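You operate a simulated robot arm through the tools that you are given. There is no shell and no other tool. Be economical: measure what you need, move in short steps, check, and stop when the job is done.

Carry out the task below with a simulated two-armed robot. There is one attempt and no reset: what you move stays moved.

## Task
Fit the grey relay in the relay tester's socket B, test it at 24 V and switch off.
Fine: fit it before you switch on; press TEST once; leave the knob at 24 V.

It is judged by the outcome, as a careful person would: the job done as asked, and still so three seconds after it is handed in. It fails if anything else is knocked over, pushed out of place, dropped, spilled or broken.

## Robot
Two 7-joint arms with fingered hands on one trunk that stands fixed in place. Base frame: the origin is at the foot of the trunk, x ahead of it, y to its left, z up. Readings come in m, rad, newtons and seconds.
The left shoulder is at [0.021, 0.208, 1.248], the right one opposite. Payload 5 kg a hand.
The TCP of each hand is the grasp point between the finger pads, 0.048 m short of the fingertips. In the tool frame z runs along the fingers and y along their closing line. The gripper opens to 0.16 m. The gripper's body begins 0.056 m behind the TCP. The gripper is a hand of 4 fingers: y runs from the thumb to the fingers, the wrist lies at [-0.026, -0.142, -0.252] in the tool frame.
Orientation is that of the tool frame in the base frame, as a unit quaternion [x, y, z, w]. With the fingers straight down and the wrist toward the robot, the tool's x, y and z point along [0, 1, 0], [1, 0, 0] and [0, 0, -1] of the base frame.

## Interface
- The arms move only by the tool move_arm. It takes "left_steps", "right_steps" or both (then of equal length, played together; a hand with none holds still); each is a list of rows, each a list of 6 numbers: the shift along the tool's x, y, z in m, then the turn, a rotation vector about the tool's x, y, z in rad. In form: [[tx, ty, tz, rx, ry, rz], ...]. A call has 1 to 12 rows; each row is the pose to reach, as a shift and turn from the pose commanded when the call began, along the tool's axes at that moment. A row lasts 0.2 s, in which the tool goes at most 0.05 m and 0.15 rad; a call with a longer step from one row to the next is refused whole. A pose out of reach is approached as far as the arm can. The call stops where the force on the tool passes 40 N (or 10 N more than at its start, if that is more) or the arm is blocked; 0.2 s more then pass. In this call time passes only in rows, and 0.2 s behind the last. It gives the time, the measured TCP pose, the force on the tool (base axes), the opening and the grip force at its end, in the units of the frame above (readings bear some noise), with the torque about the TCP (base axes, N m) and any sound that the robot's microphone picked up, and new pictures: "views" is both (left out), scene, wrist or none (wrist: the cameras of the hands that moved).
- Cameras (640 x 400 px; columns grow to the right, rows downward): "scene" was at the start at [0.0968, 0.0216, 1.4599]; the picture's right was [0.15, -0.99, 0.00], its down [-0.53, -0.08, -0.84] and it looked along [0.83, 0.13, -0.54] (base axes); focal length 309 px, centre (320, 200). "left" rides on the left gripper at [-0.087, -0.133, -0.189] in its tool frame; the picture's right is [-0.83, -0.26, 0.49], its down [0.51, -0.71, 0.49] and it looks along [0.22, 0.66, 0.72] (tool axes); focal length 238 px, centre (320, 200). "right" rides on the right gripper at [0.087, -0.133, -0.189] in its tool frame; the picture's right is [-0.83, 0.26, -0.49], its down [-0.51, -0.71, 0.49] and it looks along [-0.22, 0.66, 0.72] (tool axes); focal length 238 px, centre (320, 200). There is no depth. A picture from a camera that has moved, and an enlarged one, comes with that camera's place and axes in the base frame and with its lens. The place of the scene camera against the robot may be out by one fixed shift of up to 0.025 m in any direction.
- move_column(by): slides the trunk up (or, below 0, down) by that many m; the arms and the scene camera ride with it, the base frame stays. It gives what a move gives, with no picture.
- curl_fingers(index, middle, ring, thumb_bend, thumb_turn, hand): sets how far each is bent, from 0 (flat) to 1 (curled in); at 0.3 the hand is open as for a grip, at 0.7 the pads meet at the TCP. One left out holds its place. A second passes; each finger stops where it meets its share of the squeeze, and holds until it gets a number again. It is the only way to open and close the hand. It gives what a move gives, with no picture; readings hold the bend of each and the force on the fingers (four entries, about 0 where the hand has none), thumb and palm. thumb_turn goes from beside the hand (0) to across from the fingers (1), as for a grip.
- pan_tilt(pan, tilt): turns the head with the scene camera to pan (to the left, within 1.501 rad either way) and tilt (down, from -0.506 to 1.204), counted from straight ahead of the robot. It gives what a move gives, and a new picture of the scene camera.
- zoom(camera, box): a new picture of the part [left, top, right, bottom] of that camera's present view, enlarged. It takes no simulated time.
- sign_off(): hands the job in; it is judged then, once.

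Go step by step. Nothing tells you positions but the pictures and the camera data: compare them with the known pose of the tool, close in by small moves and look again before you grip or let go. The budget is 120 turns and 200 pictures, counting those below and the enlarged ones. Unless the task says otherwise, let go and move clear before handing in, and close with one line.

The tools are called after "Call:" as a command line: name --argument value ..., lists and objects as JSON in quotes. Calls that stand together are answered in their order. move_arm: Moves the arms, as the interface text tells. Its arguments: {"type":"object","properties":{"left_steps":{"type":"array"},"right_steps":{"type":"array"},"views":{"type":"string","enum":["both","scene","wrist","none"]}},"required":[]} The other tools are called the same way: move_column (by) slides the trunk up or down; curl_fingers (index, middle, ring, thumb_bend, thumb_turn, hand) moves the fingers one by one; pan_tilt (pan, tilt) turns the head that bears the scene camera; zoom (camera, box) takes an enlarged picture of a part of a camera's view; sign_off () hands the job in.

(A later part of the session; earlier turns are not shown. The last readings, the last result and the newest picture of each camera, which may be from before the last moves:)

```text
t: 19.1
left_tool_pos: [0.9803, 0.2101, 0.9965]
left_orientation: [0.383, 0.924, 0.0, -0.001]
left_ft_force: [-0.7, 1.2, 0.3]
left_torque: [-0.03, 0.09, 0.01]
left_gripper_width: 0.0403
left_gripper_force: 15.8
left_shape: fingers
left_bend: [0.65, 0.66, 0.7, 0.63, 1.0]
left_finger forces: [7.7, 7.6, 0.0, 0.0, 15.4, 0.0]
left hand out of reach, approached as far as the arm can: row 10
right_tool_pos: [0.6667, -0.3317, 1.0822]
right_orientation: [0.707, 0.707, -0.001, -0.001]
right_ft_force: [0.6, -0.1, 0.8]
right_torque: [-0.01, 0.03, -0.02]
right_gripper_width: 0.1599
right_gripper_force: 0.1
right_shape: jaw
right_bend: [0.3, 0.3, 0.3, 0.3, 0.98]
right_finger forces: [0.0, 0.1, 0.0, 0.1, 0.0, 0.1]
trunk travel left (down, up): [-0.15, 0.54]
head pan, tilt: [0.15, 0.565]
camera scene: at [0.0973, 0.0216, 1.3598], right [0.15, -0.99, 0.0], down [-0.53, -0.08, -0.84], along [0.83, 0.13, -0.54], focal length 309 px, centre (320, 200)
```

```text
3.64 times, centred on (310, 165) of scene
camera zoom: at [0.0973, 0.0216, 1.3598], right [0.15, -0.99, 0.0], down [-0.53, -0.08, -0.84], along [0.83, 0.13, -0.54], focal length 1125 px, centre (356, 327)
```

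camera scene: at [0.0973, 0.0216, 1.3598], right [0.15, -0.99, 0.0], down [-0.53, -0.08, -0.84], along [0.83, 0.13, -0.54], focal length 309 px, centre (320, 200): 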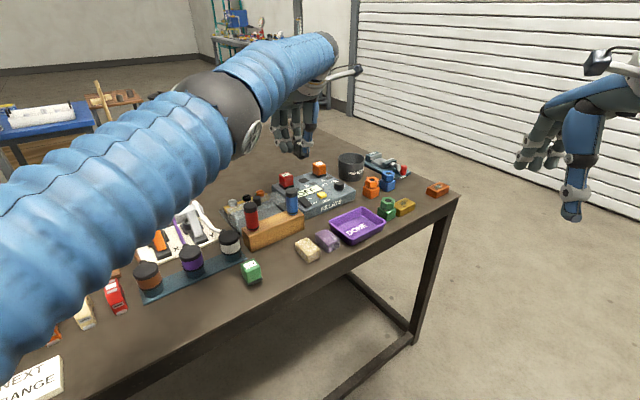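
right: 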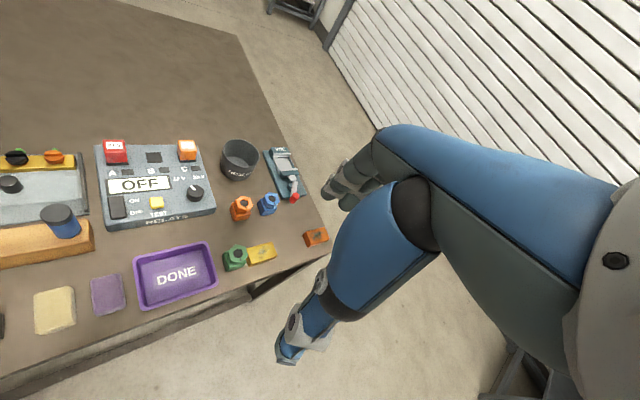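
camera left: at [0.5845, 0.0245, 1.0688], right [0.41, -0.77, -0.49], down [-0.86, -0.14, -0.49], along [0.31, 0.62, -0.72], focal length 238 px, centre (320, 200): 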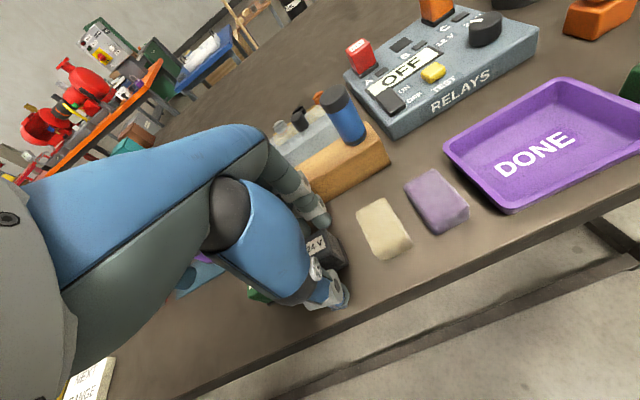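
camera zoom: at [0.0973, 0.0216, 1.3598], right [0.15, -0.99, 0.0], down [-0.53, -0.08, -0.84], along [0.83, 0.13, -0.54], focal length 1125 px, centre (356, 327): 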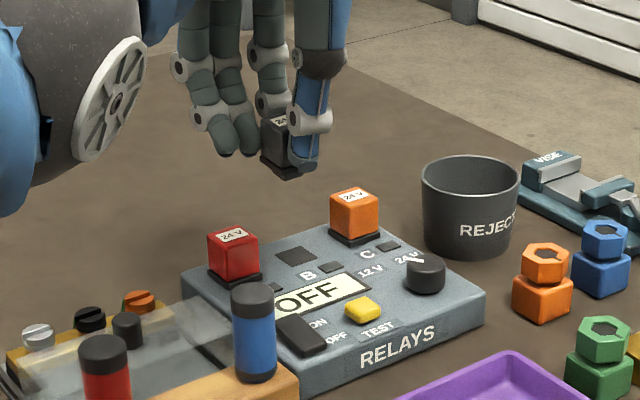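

Excellent view: socket centre measured again at (0.9806, 0.2036), aligned at 45°. Hover was at the reach edge, but lower down should be fine. Descending to just above neighbour height.

Call:
move_arm --left_steps '[[-0.001, -0.001, 0.025, 0, 0, 0], [-0.0016, -0.0016, 0.048, 0, 0, 0]]' --views "none"

Call:
zoom --camera "left" --box '[290, 200, 430, 320]'

Call:
zoom --camera "scene" --box '[270, 130, 350, 210]'

```text
t: 19.7
left_tool_pos: [0.9804, 0.2063, 0.9495]
left_orientation: [0.382, 0.924, 0.001, 0.0]
left_ft_force: [-0.5, 0.1, 0.9]
left_torque: [0.02, 0.08, -0.03]
left_gripper_width: 0.0402
left_gripper_force: 15.1
left_shape: fingers
left_bend: [0.65, 0.66, 0.7, 0.63, 1.0]
left_finger forces: [7.6, 7.7, 0.0, 0.0, 15.5, 0.0]
right_tool_pos: [0.666, -0.3327, 1.0826]
right_orientation: [0.707, 0.707, 0.0, 0.001]
right_ft_force: [-0.4, 0.0, 0.1]
right_torque: [-0.01, -0.02, 0.02]
right_gripper_width: 0.1598
right_gripper_force: 0.0
right_shape: jaw
right_bend: [0.3, 0.3, 0.3, 0.3, 0.98]
right_finger forces: [0.0, 0.0, 0.0, 0.0, 0.0, 0.1]
trunk travel left (down, up): [-0.15, 0.54]
head pan, tilt: [0.15, 0.565]
```

```text
3.33 times, centred on (360, 260) of left
camera zoom: at [0.9481, 0.0514, 1.1381], right [0.41, -0.77, -0.49], down [-0.86, -0.14, -0.49], along [0.31, 0.62, -0.72], focal length 794 px, centre (187, 0)
```

zoom: 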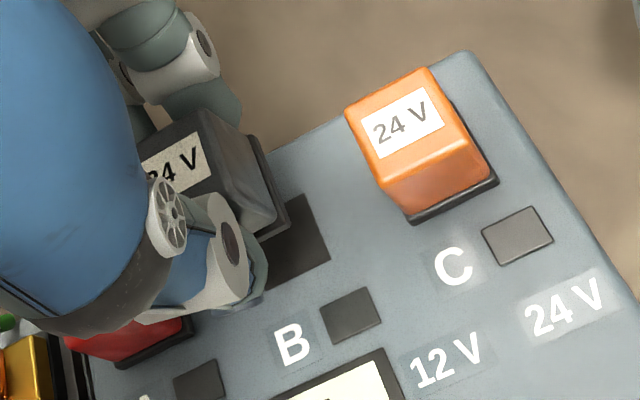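

```text
5.00 times, centred on (310, 170) of scene
camera zoom: at [0.0969, 0.0211, 1.3598], right [0.15, -0.99, 0.0], down [-0.53, -0.08, -0.84], along [0.83, 0.13, -0.54], focal length 1547 px, centre (370, 350)
```

zoom: 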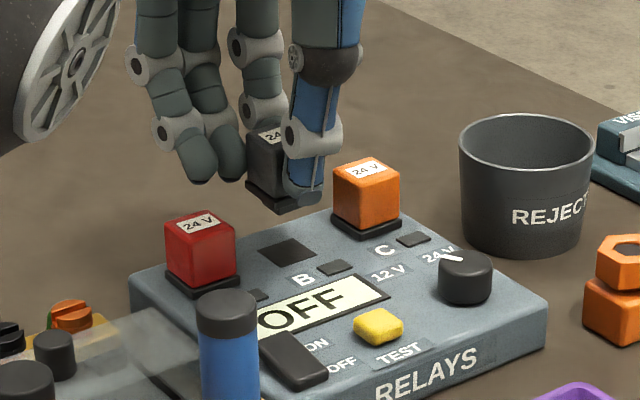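

Alignment looks within about 2 mm; small correction of −1.5 mm in tool x, then descend to about 10 mm above seating and look again.

Call:
move_arm --left_steps '[[-0.0015, 0, 0.015, 0, 0, 0], [-0.0015, 0, 0.03, 0, 0, 0]]' --views "none"

Call:
zoom --camera "left" --box '[290, 200, 430, 320]'

Call:
zoom --camera "scene" --box '[270, 130, 350, 210]'

```text
t: 20.3
left_tool_pos: [0.9822, 0.2067, 0.9284]
left_orientation: [0.384, 0.923, 0.004, 0.005]
left_ft_force: [4.9, 6.4, 28.3]
left_torque: [1.47, 0.7, -0.46]
left_gripper_width: 0.0403
left_gripper_force: 30.0
left_shape: fingers
left_bend: [0.65, 0.66, 0.71, 0.63, 1.0]
left_finger forces: [7.6, 7.6, 28.6, 0.0, 15.5, 0.1]
right_tool_pos: [0.6632, -0.3324, 1.0852]
right_orientation: [0.707, 0.707, 0.001, 0.0]
right_ft_force: [-0.4, 0.6, 0.5]
right_torque: [-0.05, -0.04, 0.01]
right_gripper_width: 0.16
right_gripper_force: 0.0
right_shape: jaw
right_bend: [0.3, 0.3, 0.3, 0.3, 0.98]
right_finger forces: [0.0, 0.1, 0.1, 0.0, 0.0, 0.0]
trunk travel left (down, up): [-0.15, 0.54]
head pan, tilt: [0.15, 0.565]
```

```text
3.33 times, centred on (360, 260) of left
camera zoom: at [0.9471, 0.0507, 1.1155], right [0.41, -0.77, -0.49], down [-0.85, -0.14, -0.5], along [0.32, 0.62, -0.72], focal length 794 px, centre (187, 0)
```

zoom: 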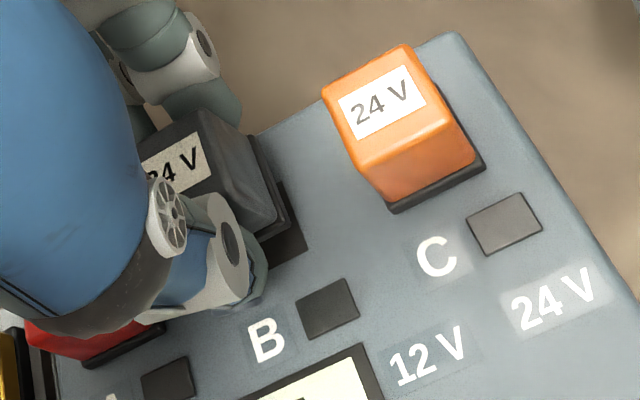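

```text
5.00 times, centred on (310, 170) of scene
camera zoom: at [0.0944, 0.0212, 1.3605], right [0.15, -0.99, 0.0], down [-0.53, -0.08, -0.85], along [0.84, 0.13, -0.53], focal length 1547 px, centre (370, 350)
```

zoom: 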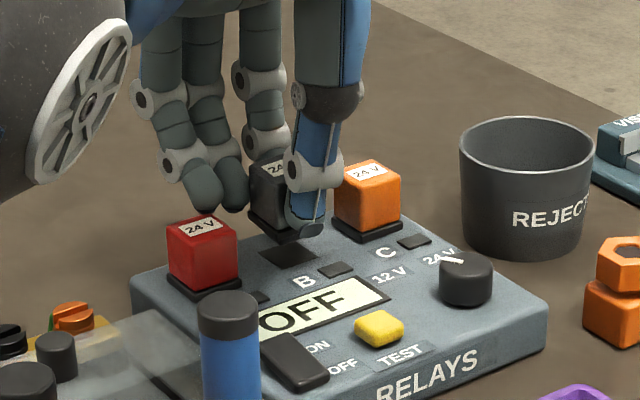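

The ring finger, curled inward, is pressing on top of the red relay. I'll back up at once and open the ring finger out of the way.

Call:
move_arm --left_steps '[[0, 0, -0.02, 0, 0, 0], [0, 0, -0.035, 0, 0, 0]]' --views "none"

Call:
curl_fingers --hand "left" --ring 0.25

Call:
zoom --camera "left" --box '[250, 190, 430, 340]'

Call:
zoom --camera "scene" --box '[250, 110, 350, 210]'

```text
t: 20.9
left_tool_pos: [0.9785, 0.2046, 0.9523]
left_orientation: [0.383, 0.924, 0.0, 0.0]
left_ft_force: [0.0, -0.1, -0.4]
left_torque: [-0.01, -0.07, 0.0]
left_gripper_width: 0.0405
left_gripper_force: 15.4
left_shape: fingers
left_bend: [0.65, 0.66, 0.7, 0.63, 1.0]
left_finger forces: [7.6, 7.5, 0.0, 0.0, 15.7, 0.1]
right_tool_pos: [0.6646, -0.3331, 1.0849]
right_orientation: [0.707, 0.707, -0.001, 0.001]
right_ft_force: [-0.7, 0.5, 0.7]
right_torque: [0.01, -0.06, -0.01]
right_gripper_width: 0.1601
right_gripper_force: 0.1
right_shape: jaw
right_bend: [0.3, 0.3, 0.3, 0.3, 0.98]
right_finger forces: [0.0, 0.0, 0.0, 0.0, 0.0, 0.1]
trunk travel left (down, up): [-0.15, 0.54]
head pan, tilt: [0.15, 0.565]
```

```text
t: 21.9
left_tool_pos: [0.9812, 0.2043, 0.9532]
left_orientation: [0.383, 0.924, 0.0, -0.001]
left_ft_force: [0.5, 0.8, -0.8]
left_torque: [-0.03, -0.01, 0.0]
left_gripper_width: 0.0405
left_gripper_force: 15.9
left_shape: fingers
left_bend: [0.65, 0.66, 0.25, 0.63, 1.0]
left_finger forces: [7.5, 7.5, 0.0, 0.1, 15.6, 0.0]
right_tool_pos: [0.665, -0.3321, 1.0826]
right_orientation: [0.707, 0.707, 0.001, -0.001]
right_ft_force: [-0.5, -0.5, 0.4]
right_torque: [0.01, 0.03, -0.01]
right_gripper_width: 0.1598
right_gripper_force: 0.0
right_shape: jaw
right_bend: [0.3, 0.3, 0.3, 0.3, 0.98]
right_finger forces: [0.0, 0.1, 0.0, 0.0, 0.0, 0.1]
trunk travel left (down, up): [-0.15, 0.54]
head pan, tilt: [0.15, 0.565]
```

```text
2.67 times, centred on (340, 265) of left
camera zoom: at [0.9485, 0.05, 1.1416], right [0.41, -0.77, -0.49], down [-0.86, -0.14, -0.49], along [0.31, 0.62, -0.72], focal length 636 px, centre (267, 27)
```

zoom: 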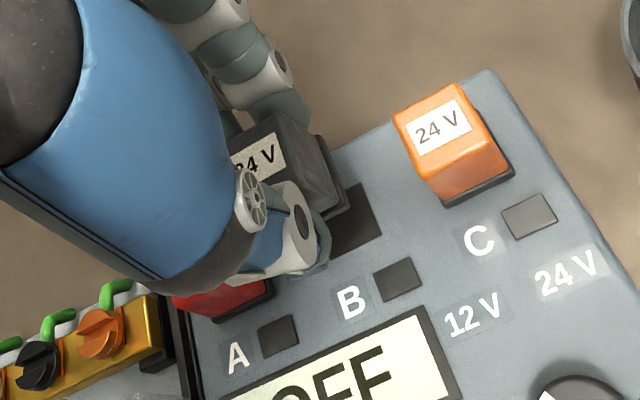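

```text
4.00 times, centred on (300, 160) of scene
camera zoom: at [0.097, 0.0212, 1.3598], right [0.15, -0.99, 0.0], down [-0.53, -0.08, -0.84], along [0.83, 0.13, -0.54], focal length 1237 px, centre (400, 360)
```

zoom: 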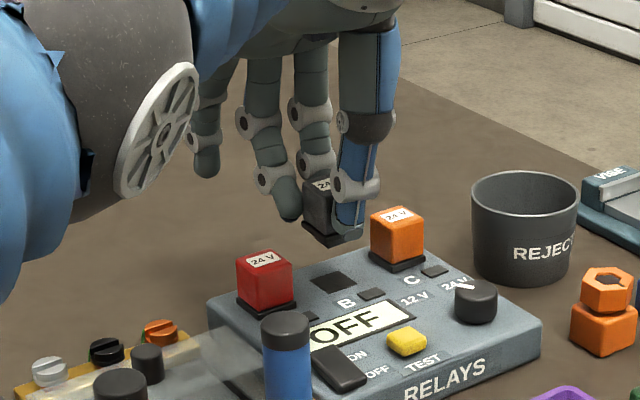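

Ring finger is clear. Descending again in smaller steps with force checks.

Call:
move_arm --left_steps '[[0, 0, 0.015, 0, 0, 0], [0, 0, 0.03, 0, 0, 0]]' --views "none"

Call:
zoom --camera "left" --box '[290, 200, 410, 300]'

Call:
zoom --camera "scene" --box '[280, 140, 340, 200]'

```text
t: 22.5
left_tool_pos: [0.9816, 0.2041, 0.9226]
left_orientation: [0.383, 0.924, 0.0, 0.0]
left_ft_force: [-0.1, 0.8, 0.2]
left_torque: [0.01, 0.04, 0.01]
left_gripper_width: 0.0403
left_gripper_force: 15.8
left_shape: fingers
left_bend: [0.65, 0.66, 0.25, 0.63, 1.0]
left_finger forces: [7.6, 7.6, 0.0, 0.0, 15.5, 0.0]
right_tool_pos: [0.6656, -0.3323, 1.0838]
right_orientation: [0.708, 0.706, -0.001, 0.0]
right_ft_force: [0.1, 0.0, -1.1]
right_torque: [-0.04, 0.02, 0.02]
right_gripper_width: 0.1599
right_gripper_force: 0.1
right_shape: jaw
right_bend: [0.3, 0.3, 0.3, 0.3, 0.98]
right_finger forces: [0.1, 0.0, 0.0, 0.0, 0.0, 0.1]
trunk travel left (down, up): [-0.15, 0.54]
head pan, tilt: [0.15, 0.565]
```

```text
4.00 times, centred on (350, 250) of left
camera zoom: at [0.9488, 0.0494, 1.1115], right [0.41, -0.77, -0.49], down [-0.86, -0.14, -0.49], along [0.31, 0.62, -0.72], focal length 953 px, centre (200, 0)
```

zoom: 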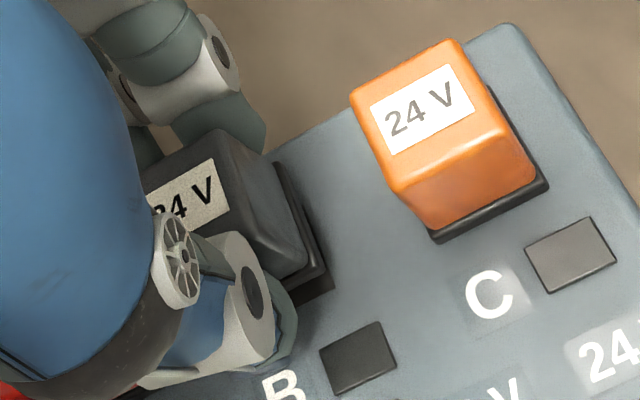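

```text
6.67 times, centred on (310, 170) of scene
camera zoom: at [0.0969, 0.0212, 1.3598], right [0.15, -0.99, 0.0], down [-0.53, -0.08, -0.84], along [0.83, 0.13, -0.54], focal length 2062 px, centre (387, 400)
```

zoom: 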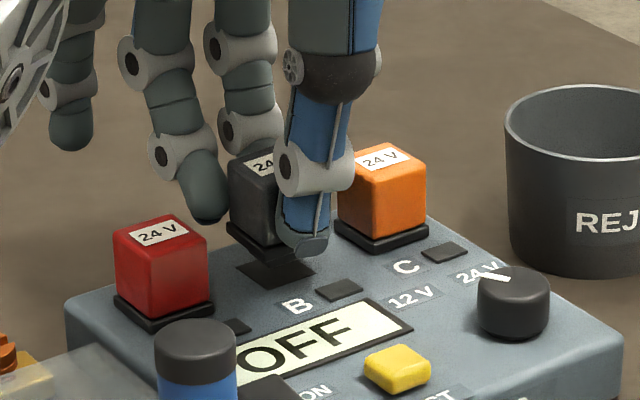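

Alignment looks good in both views. Going down in small steps to seat it.

Call:
move_arm --left_steps '[[0, 0, 0.006, 0, 0, 0], [0, 0, 0.012, 0, 0, 0], [0, 0, 0.016, 0, 0, 0], [0, 0, 0.02, 0, 0, 0]]' --views "none"

Call:
zoom --camera "left" --box '[290, 200, 410, 300]'

Call:
zoom --camera "scene" --box '[280, 140, 340, 200]'

```text
t: 23.5
left_tool_pos: [0.981, 0.206, 0.9056]
left_orientation: [0.383, 0.924, 0.002, 0.001]
left_ft_force: [0.7, -2.4, 6.9]
left_torque: [-0.1, 0.1, 0.01]
left_gripper_width: 0.0401
left_gripper_force: 16.8
left_shape: fingers
left_bend: [0.65, 0.66, 0.25, 0.63, 1.0]
left_finger forces: [8.1, 8.1, 0.1, 0.0, 16.8, 0.0]
right_tool_pos: [0.6652, -0.3326, 1.0839]
right_orientation: [0.707, 0.707, 0.0, 0.0]
right_ft_force: [-1.2, -0.5, 0.4]
right_torque: [0.02, -0.02, -0.01]
right_gripper_width: 0.1598
right_gripper_force: 0.0
right_shape: jaw
right_bend: [0.3, 0.3, 0.3, 0.3, 0.98]
right_finger forces: [0.0, 0.1, 0.0, 0.0, 0.0, 0.0]
trunk travel left (down, up): [-0.15, 0.54]
head pan, tilt: [0.15, 0.565]
```

```text
4.00 times, centred on (350, 250) of left
camera zoom: at [0.9481, 0.0502, 1.0943], right [0.41, -0.77, -0.49], down [-0.86, -0.14, -0.49], along [0.31, 0.62, -0.72], focal length 953 px, centre (200, 0)
```

zoom: 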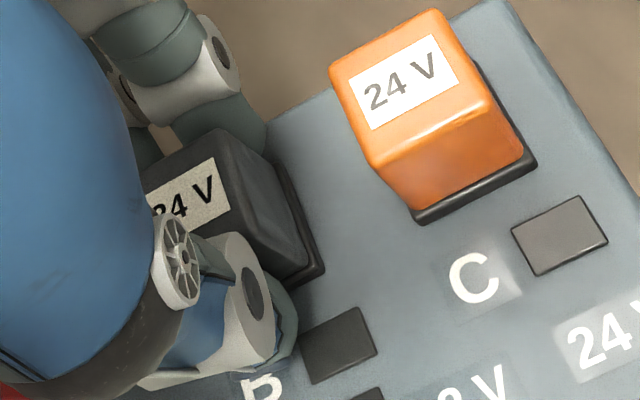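

```text
6.67 times, centred on (310, 170) of scene
camera zoom: at [0.0962, 0.021, 1.36], right [0.15, -0.99, 0.0], down [-0.53, -0.08, -0.84], along [0.83, 0.13, -0.54], focal length 2062 px, centre (387, 400)
```

zoom: 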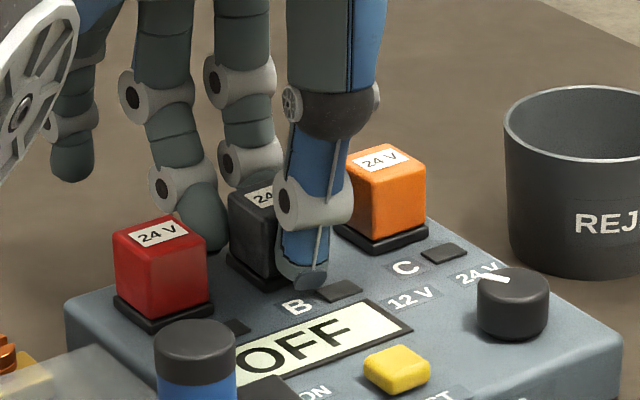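

The base plate now lines up with red and orange in the scene (expected (225,265), seen (227,263)), with 7 N contact. Pressing a few mm more to seat fully.

Call:
move_arm --left_steps '[[0, 0, 0.003, 0, 0, 0], [0, 0, 0.006, 0, 0, 0]]' --views "none"

Call:
zoom --camera "scene" --box '[280, 140, 340, 200]'

```text
t: 24.1
left_tool_pos: [0.9814, 0.2063, 0.9024]
left_orientation: [0.383, 0.924, 0.002, 0.003]
left_ft_force: [5.2, 1.0, 24.5]
left_torque: [-0.02, -0.1, 0.0]
left_gripper_width: 0.0398
left_gripper_force: 19.6
left_shape: fingers
left_bend: [0.65, 0.66, 0.25, 0.64, 1.0]
left_finger forces: [10.7, 10.3, 0.0, 0.0, 17.9, 0.1]
right_tool_pos: [0.6628, -0.3329, 1.0843]
right_orientation: [0.707, 0.707, 0.001, 0.0]
right_ft_force: [-0.7, -0.3, 0.8]
right_torque: [0.0, -0.02, 0.01]
right_gripper_width: 0.1598
right_gripper_force: 0.0
right_shape: jaw
right_bend: [0.3, 0.3, 0.3, 0.3, 0.98]
right_finger forces: [0.0, 0.0, 0.1, 0.1, 0.1, 0.0]
trunk travel left (down, up): [-0.15, 0.54]
head pan, tilt: [0.15, 0.565]
```

```text
6.67 times, centred on (310, 170) of scene
camera zoom: at [0.095, 0.0207, 1.3602], right [0.15, -0.99, 0.0], down [-0.53, -0.08, -0.84], along [0.84, 0.13, -0.54], focal length 2062 px, centre (387, 400)
```

zoom: 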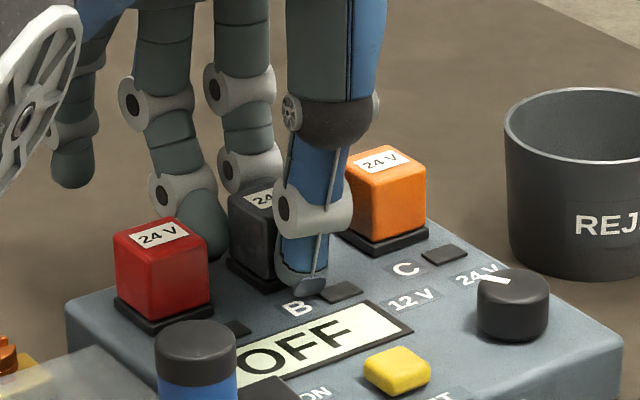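

Seated against a firm stop. I'll relieve the push and open the fingers a little, then check.

Call:
move_arm --left_steps '[[0, 0, -0.005, 0, 0, 0]]' --views "none"

Call:
curl_fingers --hand "left" --index 0.56 --middle 0.56 --thumb_bend 0.54

Call:
zoom --camera "left" --box '[260, 190, 420, 310]'

Call:
zoom --camera "scene" --box '[280, 140, 340, 200]'

```text
t: 24.5
left_tool_pos: [0.9812, 0.2065, 0.9028]
left_orientation: [0.383, 0.924, 0.0, 0.0]
left_ft_force: [7.1, 1.0, 15.8]
left_torque: [-0.01, -0.27, -0.02]
left_gripper_width: 0.04
left_gripper_force: 18.3
left_shape: fingers
left_bend: [0.65, 0.66, 0.25, 0.64, 1.0]
left_finger forces: [11.1, 9.8, 0.0, 0.1, 16.1, 0.1]
right_tool_pos: [0.6649, -0.3325, 1.0841]
right_orientation: [0.708, 0.707, 0.0, 0.0]
right_ft_force: [-0.3, -0.4, 0.6]
right_torque: [0.03, 0.02, -0.03]
right_gripper_width: 0.1598
right_gripper_force: 0.0
right_shape: jaw
right_bend: [0.3, 0.3, 0.3, 0.3, 0.98]
right_finger forces: [0.0, 0.1, 0.1, 0.0, 0.1, 0.0]
trunk travel left (down, up): [-0.15, 0.54]
head pan, tilt: [0.15, 0.565]
```

```text
t: 25.5
left_tool_pos: [0.9808, 0.2052, 0.9014]
left_orientation: [0.383, 0.924, 0.0, 0.0]
left_ft_force: [-0.5, -0.2, 0.1]
left_torque: [-0.02, -0.04, -0.03]
left_gripper_width: 0.0704
left_gripper_force: 0.1
left_shape: fingers
left_bend: [0.56, 0.56, 0.25, 0.54, 1.0]
left_finger forces: [0.0, 0.0, 0.1, 0.1, 0.1, 0.0]
right_tool_pos: [0.6656, -0.3329, 1.0832]
right_orientation: [0.707, 0.707, 0.0, 0.0]
right_ft_force: [-0.6, -0.8, -0.2]
right_torque: [-0.02, 0.03, 0.02]
right_gripper_width: 0.1599
right_gripper_force: 0.0
right_shape: jaw
right_bend: [0.3, 0.3, 0.3, 0.3, 0.98]
right_finger forces: [0.1, 0.0, 0.0, 0.0, 0.0, 0.0]
trunk travel left (down, up): [-0.15, 0.54]
head pan, tilt: [0.15, 0.565]
```

```text
3.33 times, centred on (340, 250) of left
camera zoom: at [0.9484, 0.0504, 1.0903], right [0.41, -0.77, -0.49], down [-0.86, -0.14, -0.49], along [0.31, 0.62, -0.72], focal length 794 px, centre (253, 33)
```

zoom: 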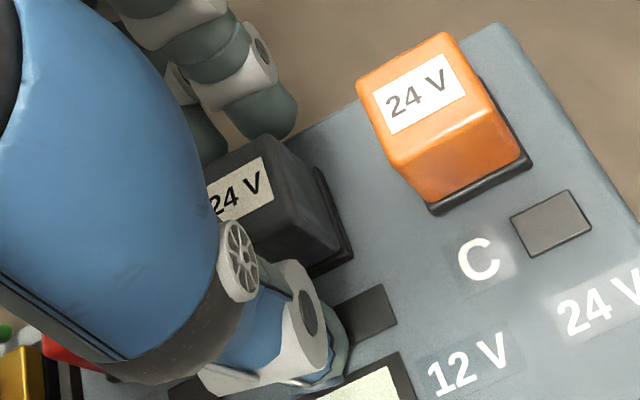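

```text
6.67 times, centred on (310, 170) of scene
camera zoom: at [0.0969, 0.0212, 1.3598], right [0.15, -0.99, 0.0], down [-0.53, -0.08, -0.84], along [0.83, 0.13, -0.54], focal length 2062 px, centre (387, 400)
```

zoom: 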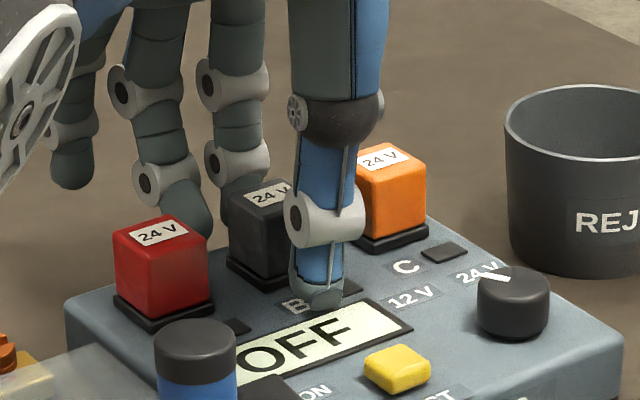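

Relay is seated level with its neighbours and released. Now I'll rise clear, bring the ring finger in, and move over the knob.

Call:
move_arm --left_steps '[[0, 0, -0.03, 0, 0, 0], [0, 0, -0.07, 0, 0, 0], [0, 0, -0.095, 0, 0, 0], [-0.02, -0.035, -0.095, 0, 0, 0], [-0.04, -0.075, -0.095, 0, 0, 0], [-0.061, -0.114, -0.09, 0, 0, 0]]' --views "none"

Call:
curl_fingers --hand "left" --index 0.55 --middle 0.55 --ring 0.55 --thumb_bend 0.55

Call:
zoom --camera "left" --box '[200, 130, 520, 330]'

Call:
zoom --camera "scene" --box '[260, 130, 380, 220]'

```text
t: 26.9
left_tool_pos: [0.9435, 0.0816, 0.995]
left_orientation: [0.382, 0.924, 0.002, 0.0]
left_ft_force: [-0.2, 0.7, 0.4]
left_torque: [-0.06, 0.12, -0.01]
left_gripper_width: 0.0707
left_gripper_force: 0.1
left_shape: fingers
left_bend: [0.56, 0.56, 0.25, 0.54, 1.0]
left_finger forces: [0.1, 0.0, 0.1, 0.0, 0.0, 0.0]
right_tool_pos: [0.6661, -0.333, 1.0828]
right_orientation: [0.708, 0.707, 0.001, 0.0]
right_ft_force: [-0.8, -1.7, -0.9]
right_torque: [0.18, 0.0, 0.0]
right_gripper_width: 0.16
right_gripper_force: 0.2
right_shape: jaw
right_bend: [0.3, 0.3, 0.3, 0.3, 0.98]
right_finger forces: [0.1, 0.1, 0.0, 0.0, 0.1, 0.1]
trunk travel left (down, up): [-0.15, 0.54]
head pan, tilt: [0.15, 0.565]
```

```text
t: 27.9
left_tool_pos: [0.9446, 0.0809, 0.9941]
left_orientation: [0.382, 0.924, -0.001, 0.0]
left_ft_force: [-0.5, 0.0, -0.1]
left_torque: [-0.03, 0.02, 0.0]
left_gripper_width: 0.0711
left_gripper_force: 0.0
left_shape: fingers
left_bend: [0.55, 0.55, 0.55, 0.55, 1.0]
left_finger forces: [0.1, 0.1, 0.0, 0.0, 0.0, 0.1]
right_tool_pos: [0.6649, -0.3322, 1.0834]
right_orientation: [0.707, 0.707, 0.0, 0.0]
right_ft_force: [0.1, -0.4, -0.1]
right_torque: [-0.02, 0.02, -0.01]
right_gripper_width: 0.1599
right_gripper_force: 0.1
right_shape: jaw
right_bend: [0.3, 0.3, 0.3, 0.3, 0.98]
right_finger forces: [0.0, 0.1, 0.0, 0.0, 0.0, 0.0]
trunk travel left (down, up): [-0.15, 0.54]
head pan, tilt: [0.15, 0.565]
```

```text
2.00 times, centred on (360, 230) of left
camera zoom: at [0.9119, -0.0736, 1.1838], right [0.41, -0.77, -0.49], down [-0.86, -0.14, -0.49], along [0.31, 0.62, -0.72], focal length 477 px, centre (240, 140)
```

zoom: 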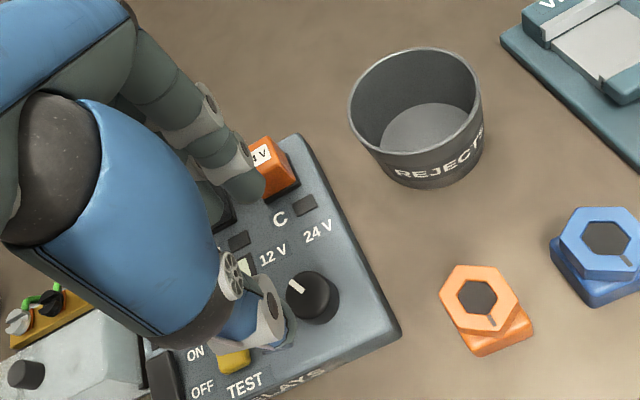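

```text
4.44 times, centred on (320, 175) of scene
camera zoom: at [0.0968, 0.0212, 1.3599], right [0.15, -0.99, 0.0], down [-0.53, -0.08, -0.84], along [0.83, 0.13, -0.54], focal length 1375 px, centre (320, 311)
```

zoom: 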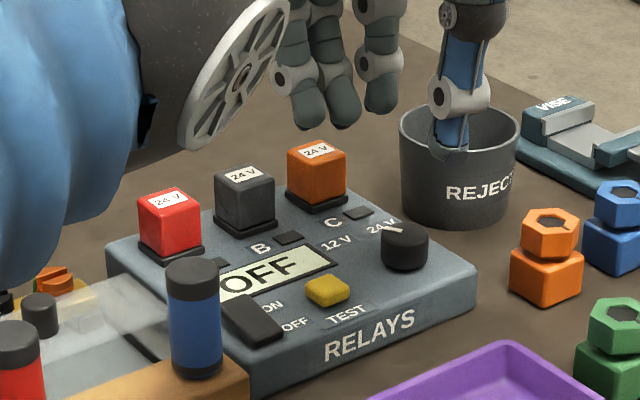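

Grey relay is in line with the others. TCP is right over the knob (0.943, 0.0805). Descending to straddle it.

Call:
move_arm --left_steps '[[-0.0005, -0.001, 0.035, 0, 0, 0], [-0.0005, -0.001, 0.07, 0, 0, 0], [-0.0005, -0.001, 0.085, 0, 0, 0], [-0.0005, -0.001, 0.095, 0, 0, 0]]' --views "none"

Call:
zoom --camera "left" --box '[270, 180, 430, 300]'

Call:
zoom --camera "scene" --box '[280, 140, 370, 210]'

```text
t: 28.9
left_tool_pos: [0.943, 0.0818, 0.9023]
left_orientation: [0.383, 0.924, 0.001, 0.001]
left_ft_force: [-1.6, 0.6, 9.3]
left_torque: [0.42, -0.18, 0.0]
left_gripper_width: 0.0712
left_gripper_force: 4.8
left_shape: fingers
left_bend: [0.55, 0.55, 0.55, 0.55, 1.0]
left_finger forces: [0.1, 9.3, 0.0, 0.0, 0.0, 0.0]
right_tool_pos: [0.6653, -0.3325, 1.084]
right_orientation: [0.707, 0.707, 0.001, 0.0]
right_ft_force: [-0.4, 0.2, 0.5]
right_torque: [0.0, -0.02, 0.02]
right_gripper_width: 0.16
right_gripper_force: 0.2
right_shape: jaw
right_bend: [0.3, 0.3, 0.3, 0.3, 0.98]
right_finger forces: [0.0, 0.0, 0.0, 0.0, 0.1, 0.1]
trunk travel left (down, up): [-0.15, 0.54]
head pan, tilt: [0.15, 0.565]
```

```text
3.33 times, centred on (350, 240) of left
camera zoom: at [0.9097, -0.0731, 1.0891], right [0.41, -0.77, -0.49], down [-0.86, -0.14, -0.49], along [0.31, 0.62, -0.72], focal length 794 px, centre (220, 67)
```

zoom: 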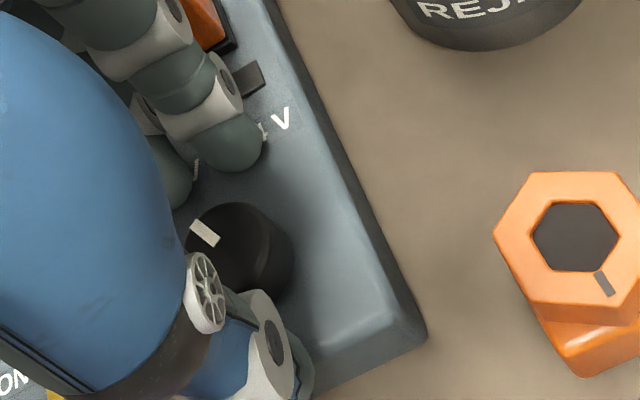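

```text
5.71 times, centred on (325, 175) of scene
camera zoom: at [0.0957, 0.0213, 1.3601], right [0.15, -0.99, 0.0], down [-0.53, -0.08, -0.84], along [0.84, 0.13, -0.54], focal length 1768 px, centre (291, 343)
```

zoom: 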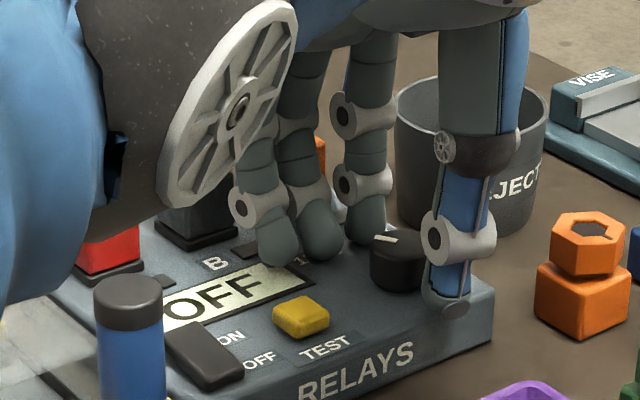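

The middle fingertip just touches the panel. I'll raise 4 mm and close on the knob.

Call:
move_arm --left_steps '[[0, 0, -0.004, 0, 0, 0]]' --views "none"

Call:
curl_fingers --hand "left" --index 0.7 --middle 0.7 --thumb_bend 0.7

Call:
zoom --camera "left" --box '[270, 180, 430, 300]'

```text
t: 29.3
left_tool_pos: [0.9419, 0.0804, 0.9012]
left_orientation: [0.383, 0.924, 0.0, 0.0]
left_ft_force: [0.2, 1.5, 5.3]
left_torque: [0.2, -0.07, -0.01]
left_gripper_width: 0.071
left_gripper_force: 2.3
left_shape: fingers
left_bend: [0.55, 0.55, 0.55, 0.55, 1.0]
left_finger forces: [0.1, 3.5, 0.1, 0.0, 0.0, 0.0]
right_tool_pos: [0.6652, -0.3321, 1.0828]
right_orientation: [0.706, 0.708, 0.0, 0.0]
right_ft_force: [0.8, 0.5, -0.1]
right_torque: [0.04, 0.0, 0.02]
right_gripper_width: 0.16
right_gripper_force: 0.1
right_shape: jaw
right_bend: [0.3, 0.3, 0.3, 0.3, 0.98]
right_finger forces: [0.0, 0.1, 0.0, 0.0, 0.1, 0.0]
trunk travel left (down, up): [-0.15, 0.54]
head pan, tilt: [0.15, 0.565]
```

```text
t: 30.3
left_tool_pos: [0.9423, 0.0806, 0.9011]
left_orientation: [0.383, 0.924, 0.0, -0.001]
left_ft_force: [-4.2, -2.4, -5.2]
left_torque: [-0.07, 0.14, 0.01]
left_gripper_width: 0.0378
left_gripper_force: 11.7
left_shape: fingers
left_bend: [0.65, 0.68, 0.55, 0.64, 1.0]
left_finger forces: [6.4, 3.4, 0.1, 0.1, 13.8, 0.1]
right_tool_pos: [0.6657, -0.3319, 1.0832]
right_orientation: [0.708, 0.706, 0.0, 0.0]
right_ft_force: [-0.4, -0.7, 0.2]
right_torque: [-0.03, 0.01, -0.02]
right_gripper_width: 0.16
right_gripper_force: 0.0
right_shape: jaw
right_bend: [0.3, 0.3, 0.3, 0.3, 0.98]
right_finger forces: [0.1, 0.0, 0.0, 0.1, 0.0, 0.0]
trunk travel left (down, up): [-0.15, 0.54]
head pan, tilt: [0.15, 0.565]
```

```text
3.33 times, centred on (350, 240) of left
camera zoom: at [0.9106, -0.0744, 1.0893], right [0.41, -0.77, -0.49], down [-0.86, -0.14, -0.49], along [0.31, 0.62, -0.72], focal length 794 px, centre (220, 67)
```

zoom: 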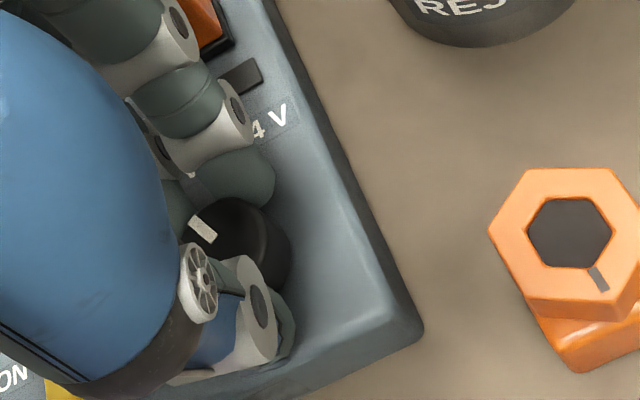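

The knob is gripped. Turning clockwise in steps.

Call:
move_arm --left_steps '[[0, 0, 0, 0, 0, 0.12], [0, 0, 0, 0, 0, 0.24], [0, 0, 0, 0, 0, 0.36], [0, 0, 0, 0, 0, 0.48]]' --views "none"

Call:
zoom --camera "left" --box '[270, 180, 430, 300]'

Call:
zoom --camera "scene" --box '[280, 140, 370, 210]'

```text
t: 31.3
left_tool_pos: [0.9415, 0.0804, 0.9011]
left_orientation: [0.592, 0.806, 0.0, 0.0]
left_ft_force: [0.3, -2.5, -6.9]
left_torque: [-0.12, 0.0, 0.0]
left_gripper_width: 0.0378
left_gripper_force: 11.4
left_shape: fingers
left_bend: [0.65, 0.68, 0.55, 0.64, 1.0]
left_finger forces: [8.2, 2.9, 0.0, 0.1, 11.9, 0.1]
right_tool_pos: [0.6657, -0.3329, 1.0829]
right_orientation: [0.707, 0.707, 0.0, 0.0]
right_ft_force: [0.8, 0.7, 0.0]
right_torque: [0.02, 0.02, -0.02]
right_gripper_width: 0.1598
right_gripper_force: 0.1
right_shape: jaw
right_bend: [0.3, 0.3, 0.3, 0.3, 0.98]
right_finger forces: [0.0, 0.1, 0.1, 0.0, 0.0, 0.0]
trunk travel left (down, up): [-0.15, 0.54]
head pan, tilt: [0.15, 0.565]
```

```text
3.33 times, centred on (350, 240) of left
camera zoom: at [0.8421, -0.0419, 1.0896], right [0.0, -0.87, -0.49], down [-0.83, 0.27, -0.49], along [0.56, 0.4, -0.72], focal length 794 px, centre (220, 67)
```

zoom: 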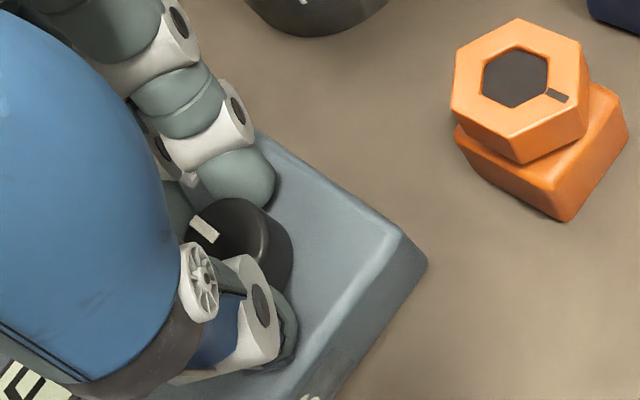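

```text
5.71 times, centred on (325, 175) of scene
camera zoom: at [0.0973, 0.0212, 1.3598], right [0.15, -0.99, 0.0], down [-0.53, -0.08, -0.84], along [0.83, 0.13, -0.54], focal length 1768 px, centre (291, 343)
```

zoom: 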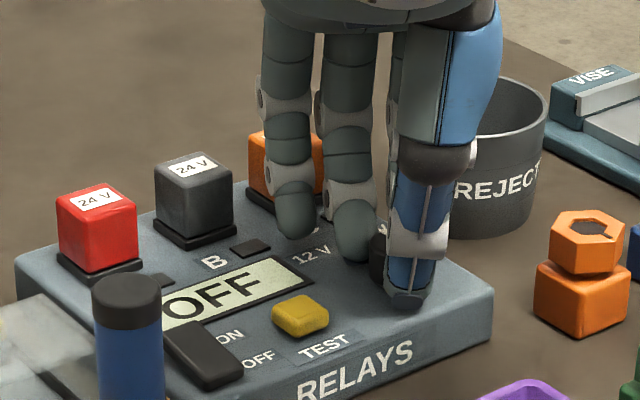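

The knob turns with the hand (pointer now about 50°; it started about 77°, and by symmetry about the panel axis 24 V should be about 13°). Continuing.

Call:
move_arm --left_steps '[[0, 0, 0, 0, 0, 0.12], [0, 0, 0, 0, 0, 0.24], [0, 0, 0, 0, 0, 0.36], [0, 0, 0, 0, 0, 0.48], [0, 0, 0, 0, 0, 0.56]]' --views "none"

Call:
zoom --camera "left" --box '[270, 180, 430, 300]'

Call:
zoom --camera "scene" --box '[280, 140, 370, 210]'

```text
t: 32.5
left_tool_pos: [0.9429, 0.0807, 0.9009]
left_orientation: [0.792, 0.611, 0.0, -0.001]
left_ft_force: [-0.9, -4.7, -5.4]
left_torque: [-0.2, 0.0, 0.03]
left_gripper_width: 0.0378
left_gripper_force: 12.0
left_shape: fingers
left_bend: [0.65, 0.68, 0.55, 0.64, 1.0]
left_finger forces: [9.7, 2.9, 0.0, 0.1, 11.0, 0.1]
right_tool_pos: [0.6655, -0.3319, 1.0833]
right_orientation: [0.707, 0.707, 0.0, 0.0]
right_ft_force: [-0.6, -0.5, 0.5]
right_torque: [-0.01, 0.02, 0.01]
right_gripper_width: 0.1598
right_gripper_force: 0.0
right_shape: jaw
right_bend: [0.3, 0.3, 0.3, 0.3, 0.98]
right_finger forces: [0.0, 0.0, 0.0, 0.0, 0.0, 0.0]
trunk travel left (down, up): [-0.15, 0.54]
head pan, tilt: [0.15, 0.565]
```

```text
3.33 times, centred on (350, 240) of left
camera zoom: at [0.7928, 0.0298, 1.09], right [-0.46, -0.74, -0.49], down [-0.56, 0.67, -0.49], along [0.69, 0.04, -0.72], focal length 794 px, centre (220, 67)
```

zoom: 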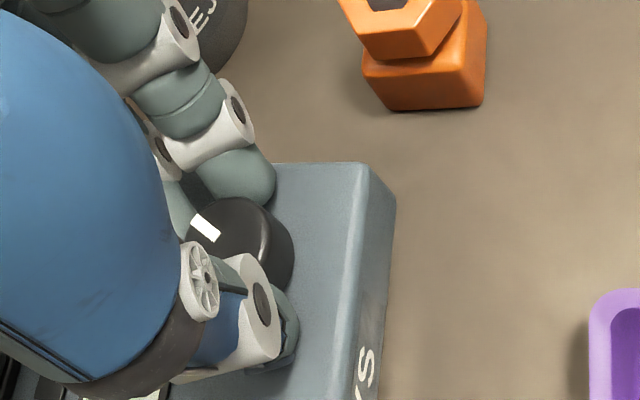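

```text
5.71 times, centred on (325, 175) of scene
camera zoom: at [0.0972, 0.021, 1.3598], right [0.15, -0.99, 0.0], down [-0.53, -0.08, -0.84], along [0.83, 0.13, -0.54], focal length 1768 px, centre (291, 343)
```

zoom: 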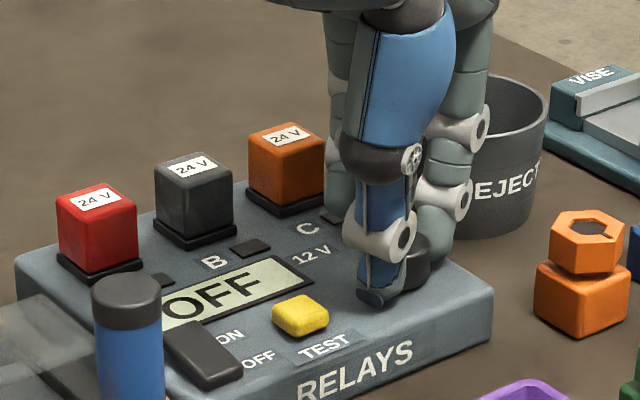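

Pointer should be near 18°. A small further turn, then release and look.

Call:
move_arm --left_steps '[[0, 0, 0, 0, 0, 0.07]]' --views "none"

Call:
curl_fingers --hand "left" --index 0.56 --middle 0.56 --thumb_bend 0.55

Call:
move_arm --left_steps '[[0, 0, -0.03, 0, 0, 0], [0, 0, -0.07, 0, 0, 0], [0, 0, -0.1, 0, 0, 0]]' --views "none"

Call:
zoom --camera "left" --box '[200, 180, 440, 360]'

Call:
zoom --camera "scene" --box '[280, 140, 370, 210]'

```text
t: 32.9
left_tool_pos: [0.9437, 0.0811, 0.9011]
left_orientation: [0.813, 0.582, -0.001, 0.0]
left_ft_force: [-0.9, -4.6, -7.3]
left_torque: [-0.18, 0.01, 0.09]
left_gripper_width: 0.0374
left_gripper_force: 12.2
left_shape: fingers
left_bend: [0.65, 0.69, 0.55, 0.64, 1.0]
left_finger forces: [9.4, 2.8, 0.0, 0.0, 11.2, 0.1]
right_tool_pos: [0.6674, -0.3319, 1.0833]
right_orientation: [0.708, 0.707, 0.0, 0.001]
right_ft_force: [-0.4, -0.1, 0.1]
right_torque: [-0.03, -0.01, -0.01]
right_gripper_width: 0.1597
right_gripper_force: 0.1
right_shape: jaw
right_bend: [0.3, 0.3, 0.3, 0.3, 0.98]
right_finger forces: [0.0, 0.1, 0.0, 0.0, 0.0, 0.0]
trunk travel left (down, up): [-0.15, 0.54]
head pan, tilt: [0.15, 0.565]
```

```text
t: 33.9
left_tool_pos: [0.9431, 0.08, 0.9018]
left_orientation: [0.812, 0.584, 0.001, 0.0]
left_ft_force: [-0.1, 0.5, 0.6]
left_torque: [-0.01, -0.04, 0.04]
left_gripper_width: 0.0685
left_gripper_force: 0.0
left_shape: fingers
left_bend: [0.56, 0.56, 0.55, 0.55, 1.0]
left_finger forces: [0.0, 0.1, 0.1, 0.1, 0.1, 0.0]
right_tool_pos: [0.6662, -0.3332, 1.084]
right_orientation: [0.707, 0.707, 0.0, 0.0]
right_ft_force: [0.4, 0.7, -0.4]
right_torque: [0.0, 0.03, 0.0]
right_gripper_width: 0.16
right_gripper_force: 0.0
right_shape: jaw
right_bend: [0.3, 0.3, 0.3, 0.3, 0.98]
right_finger forces: [0.0, 0.0, 0.1, 0.1, 0.0, 0.0]
trunk travel left (down, up): [-0.15, 0.54]
head pan, tilt: [0.15, 0.565]
```

```text
t: 34.7
left_tool_pos: [0.9427, 0.0814, 1.0017]
left_orientation: [0.812, 0.584, 0.0, 0.0]
left_ft_force: [-0.8, 0.0, -1.0]
left_torque: [-0.02, -0.11, 0.02]
left_gripper_width: 0.0685
left_gripper_force: 0.1
left_shape: fingers
left_bend: [0.56, 0.56, 0.55, 0.55, 1.0]
left_finger forces: [0.0, 0.0, 0.0, 0.0, 0.0, 0.1]
right_tool_pos: [0.6643, -0.334, 1.0835]
right_orientation: [0.708, 0.707, 0.0, 0.0]
right_ft_force: [-1.2, -0.7, 0.7]
right_torque: [-0.01, -0.07, 0.0]
right_gripper_width: 0.16
right_gripper_force: 0.0
right_shape: jaw
right_bend: [0.3, 0.3, 0.3, 0.3, 0.98]
right_finger forces: [0.0, 0.1, 0.0, 0.1, 0.0, 0.0]
trunk travel left (down, up): [-0.15, 0.54]
head pan, tilt: [0.15, 0.565]
```

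```text
2.22 times, centred on (320, 270) of left
camera zoom: at [0.7905, 0.0424, 1.1908], right [-0.51, -0.71, -0.49], down [-0.51, 0.71, -0.49], along [0.69, 0.0, -0.72], focal length 530 px, centre (320, 44)
```

zoom: 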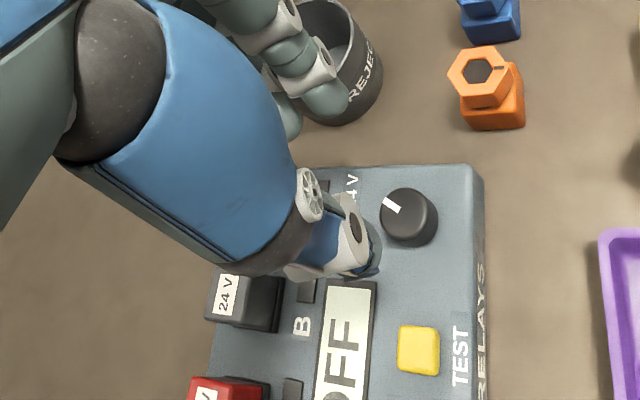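

```text
5.71 times, centred on (325, 175) of scene
camera zoom: at [0.096, 0.021, 1.36], right [0.15, -0.99, 0.0], down [-0.53, -0.08, -0.84], along [0.83, 0.13, -0.54], focal length 1768 px, centre (291, 343)
```

zoom: 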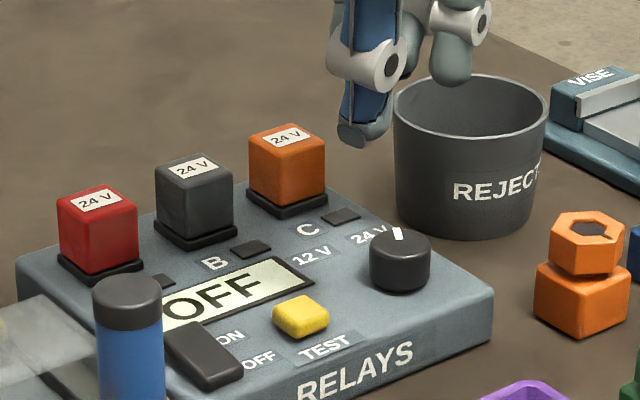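

The knob now points to 24 V. Next I'll form a pointing hand (thumb down, fingers curled up) for the rocker and TEST, and look at its geometry.

Call:
curl_fingers --hand "left" --index 1.0 --middle 1.0 --ring 1.0 --thumb_bend 0.4

Call:
zoom --camera "left" --box '[120, 100, 440, 400]'

Call:
zoom --camera "scene" --box '[270, 80, 400, 210]'

Call:
zoom --camera "right" --box '[0, 0, 300, 200]'

```text
t: 35.7
left_tool_pos: [0.9447, 0.0837, 1.0019]
left_orientation: [0.812, 0.583, 0.0, 0.0]
left_ft_force: [0.3, 0.8, -0.7]
left_torque: [-0.01, 0.02, 0.0]
left_gripper_width: 0.1037
left_gripper_force: 0.1
left_shape: fingers
left_bend: [1.0, 1.0, 1.0, 0.4, 0.99]
left_finger forces: [0.0, 0.0, 0.0, 0.0, 0.0, 0.1]
right_tool_pos: [0.6648, -0.3323, 1.0841]
right_orientation: [0.707, 0.707, 0.0, 0.0]
right_ft_force: [-0.2, -0.2, -0.3]
right_torque: [0.02, 0.05, 0.01]
right_gripper_width: 0.1598
right_gripper_force: 0.2
right_shape: jaw
right_bend: [0.3, 0.3, 0.3, 0.3, 0.98]
right_finger forces: [0.0, 0.0, 0.0, 0.0, 0.1, 0.0]
trunk travel left (down, up): [-0.15, 0.54]
head pan, tilt: [0.15, 0.565]
```

```text
1.33 times, centred on (280, 250) of left
camera zoom: at [0.7914, 0.0427, 1.1902], right [-0.51, -0.71, -0.49], down [-0.51, 0.71, -0.49], along [0.69, 0.0, -0.72], focal length 318 px, centre (373, 133)
```

zoom: 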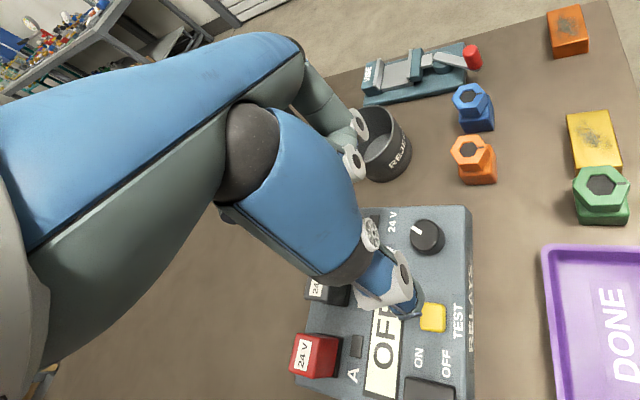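

```text
3.08 times, centred on (335, 145) of scene
camera zoom: at [0.0969, 0.0212, 1.3598], right [0.15, -0.99, 0.0], down [-0.53, -0.08, -0.84], along [0.83, 0.13, -0.54], focal length 952 px, centre (274, 369)
```

zoom: 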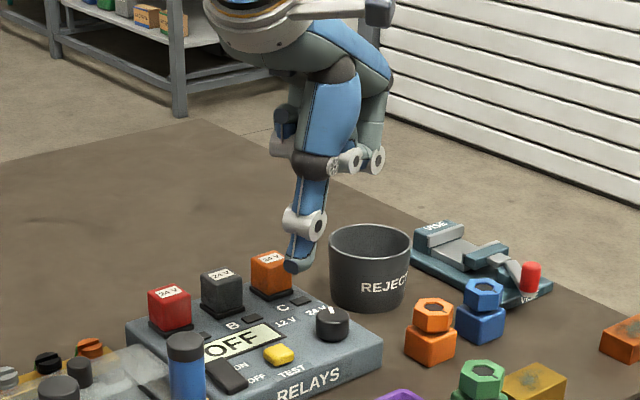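

```text
2.00 times, centred on (150, 100) of right
camera zoom: at [0.5328, -0.2459, 1.2717], right [0.26, -0.83, 0.49], down [-0.71, -0.51, -0.49], along [0.66, -0.22, -0.72], focal length 477 px, centre (660, 400)
```

zoom: 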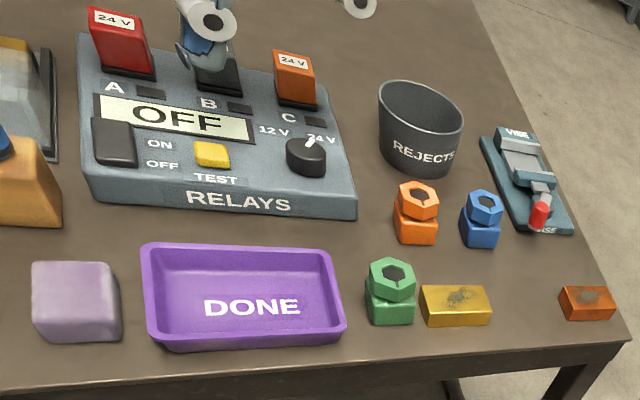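

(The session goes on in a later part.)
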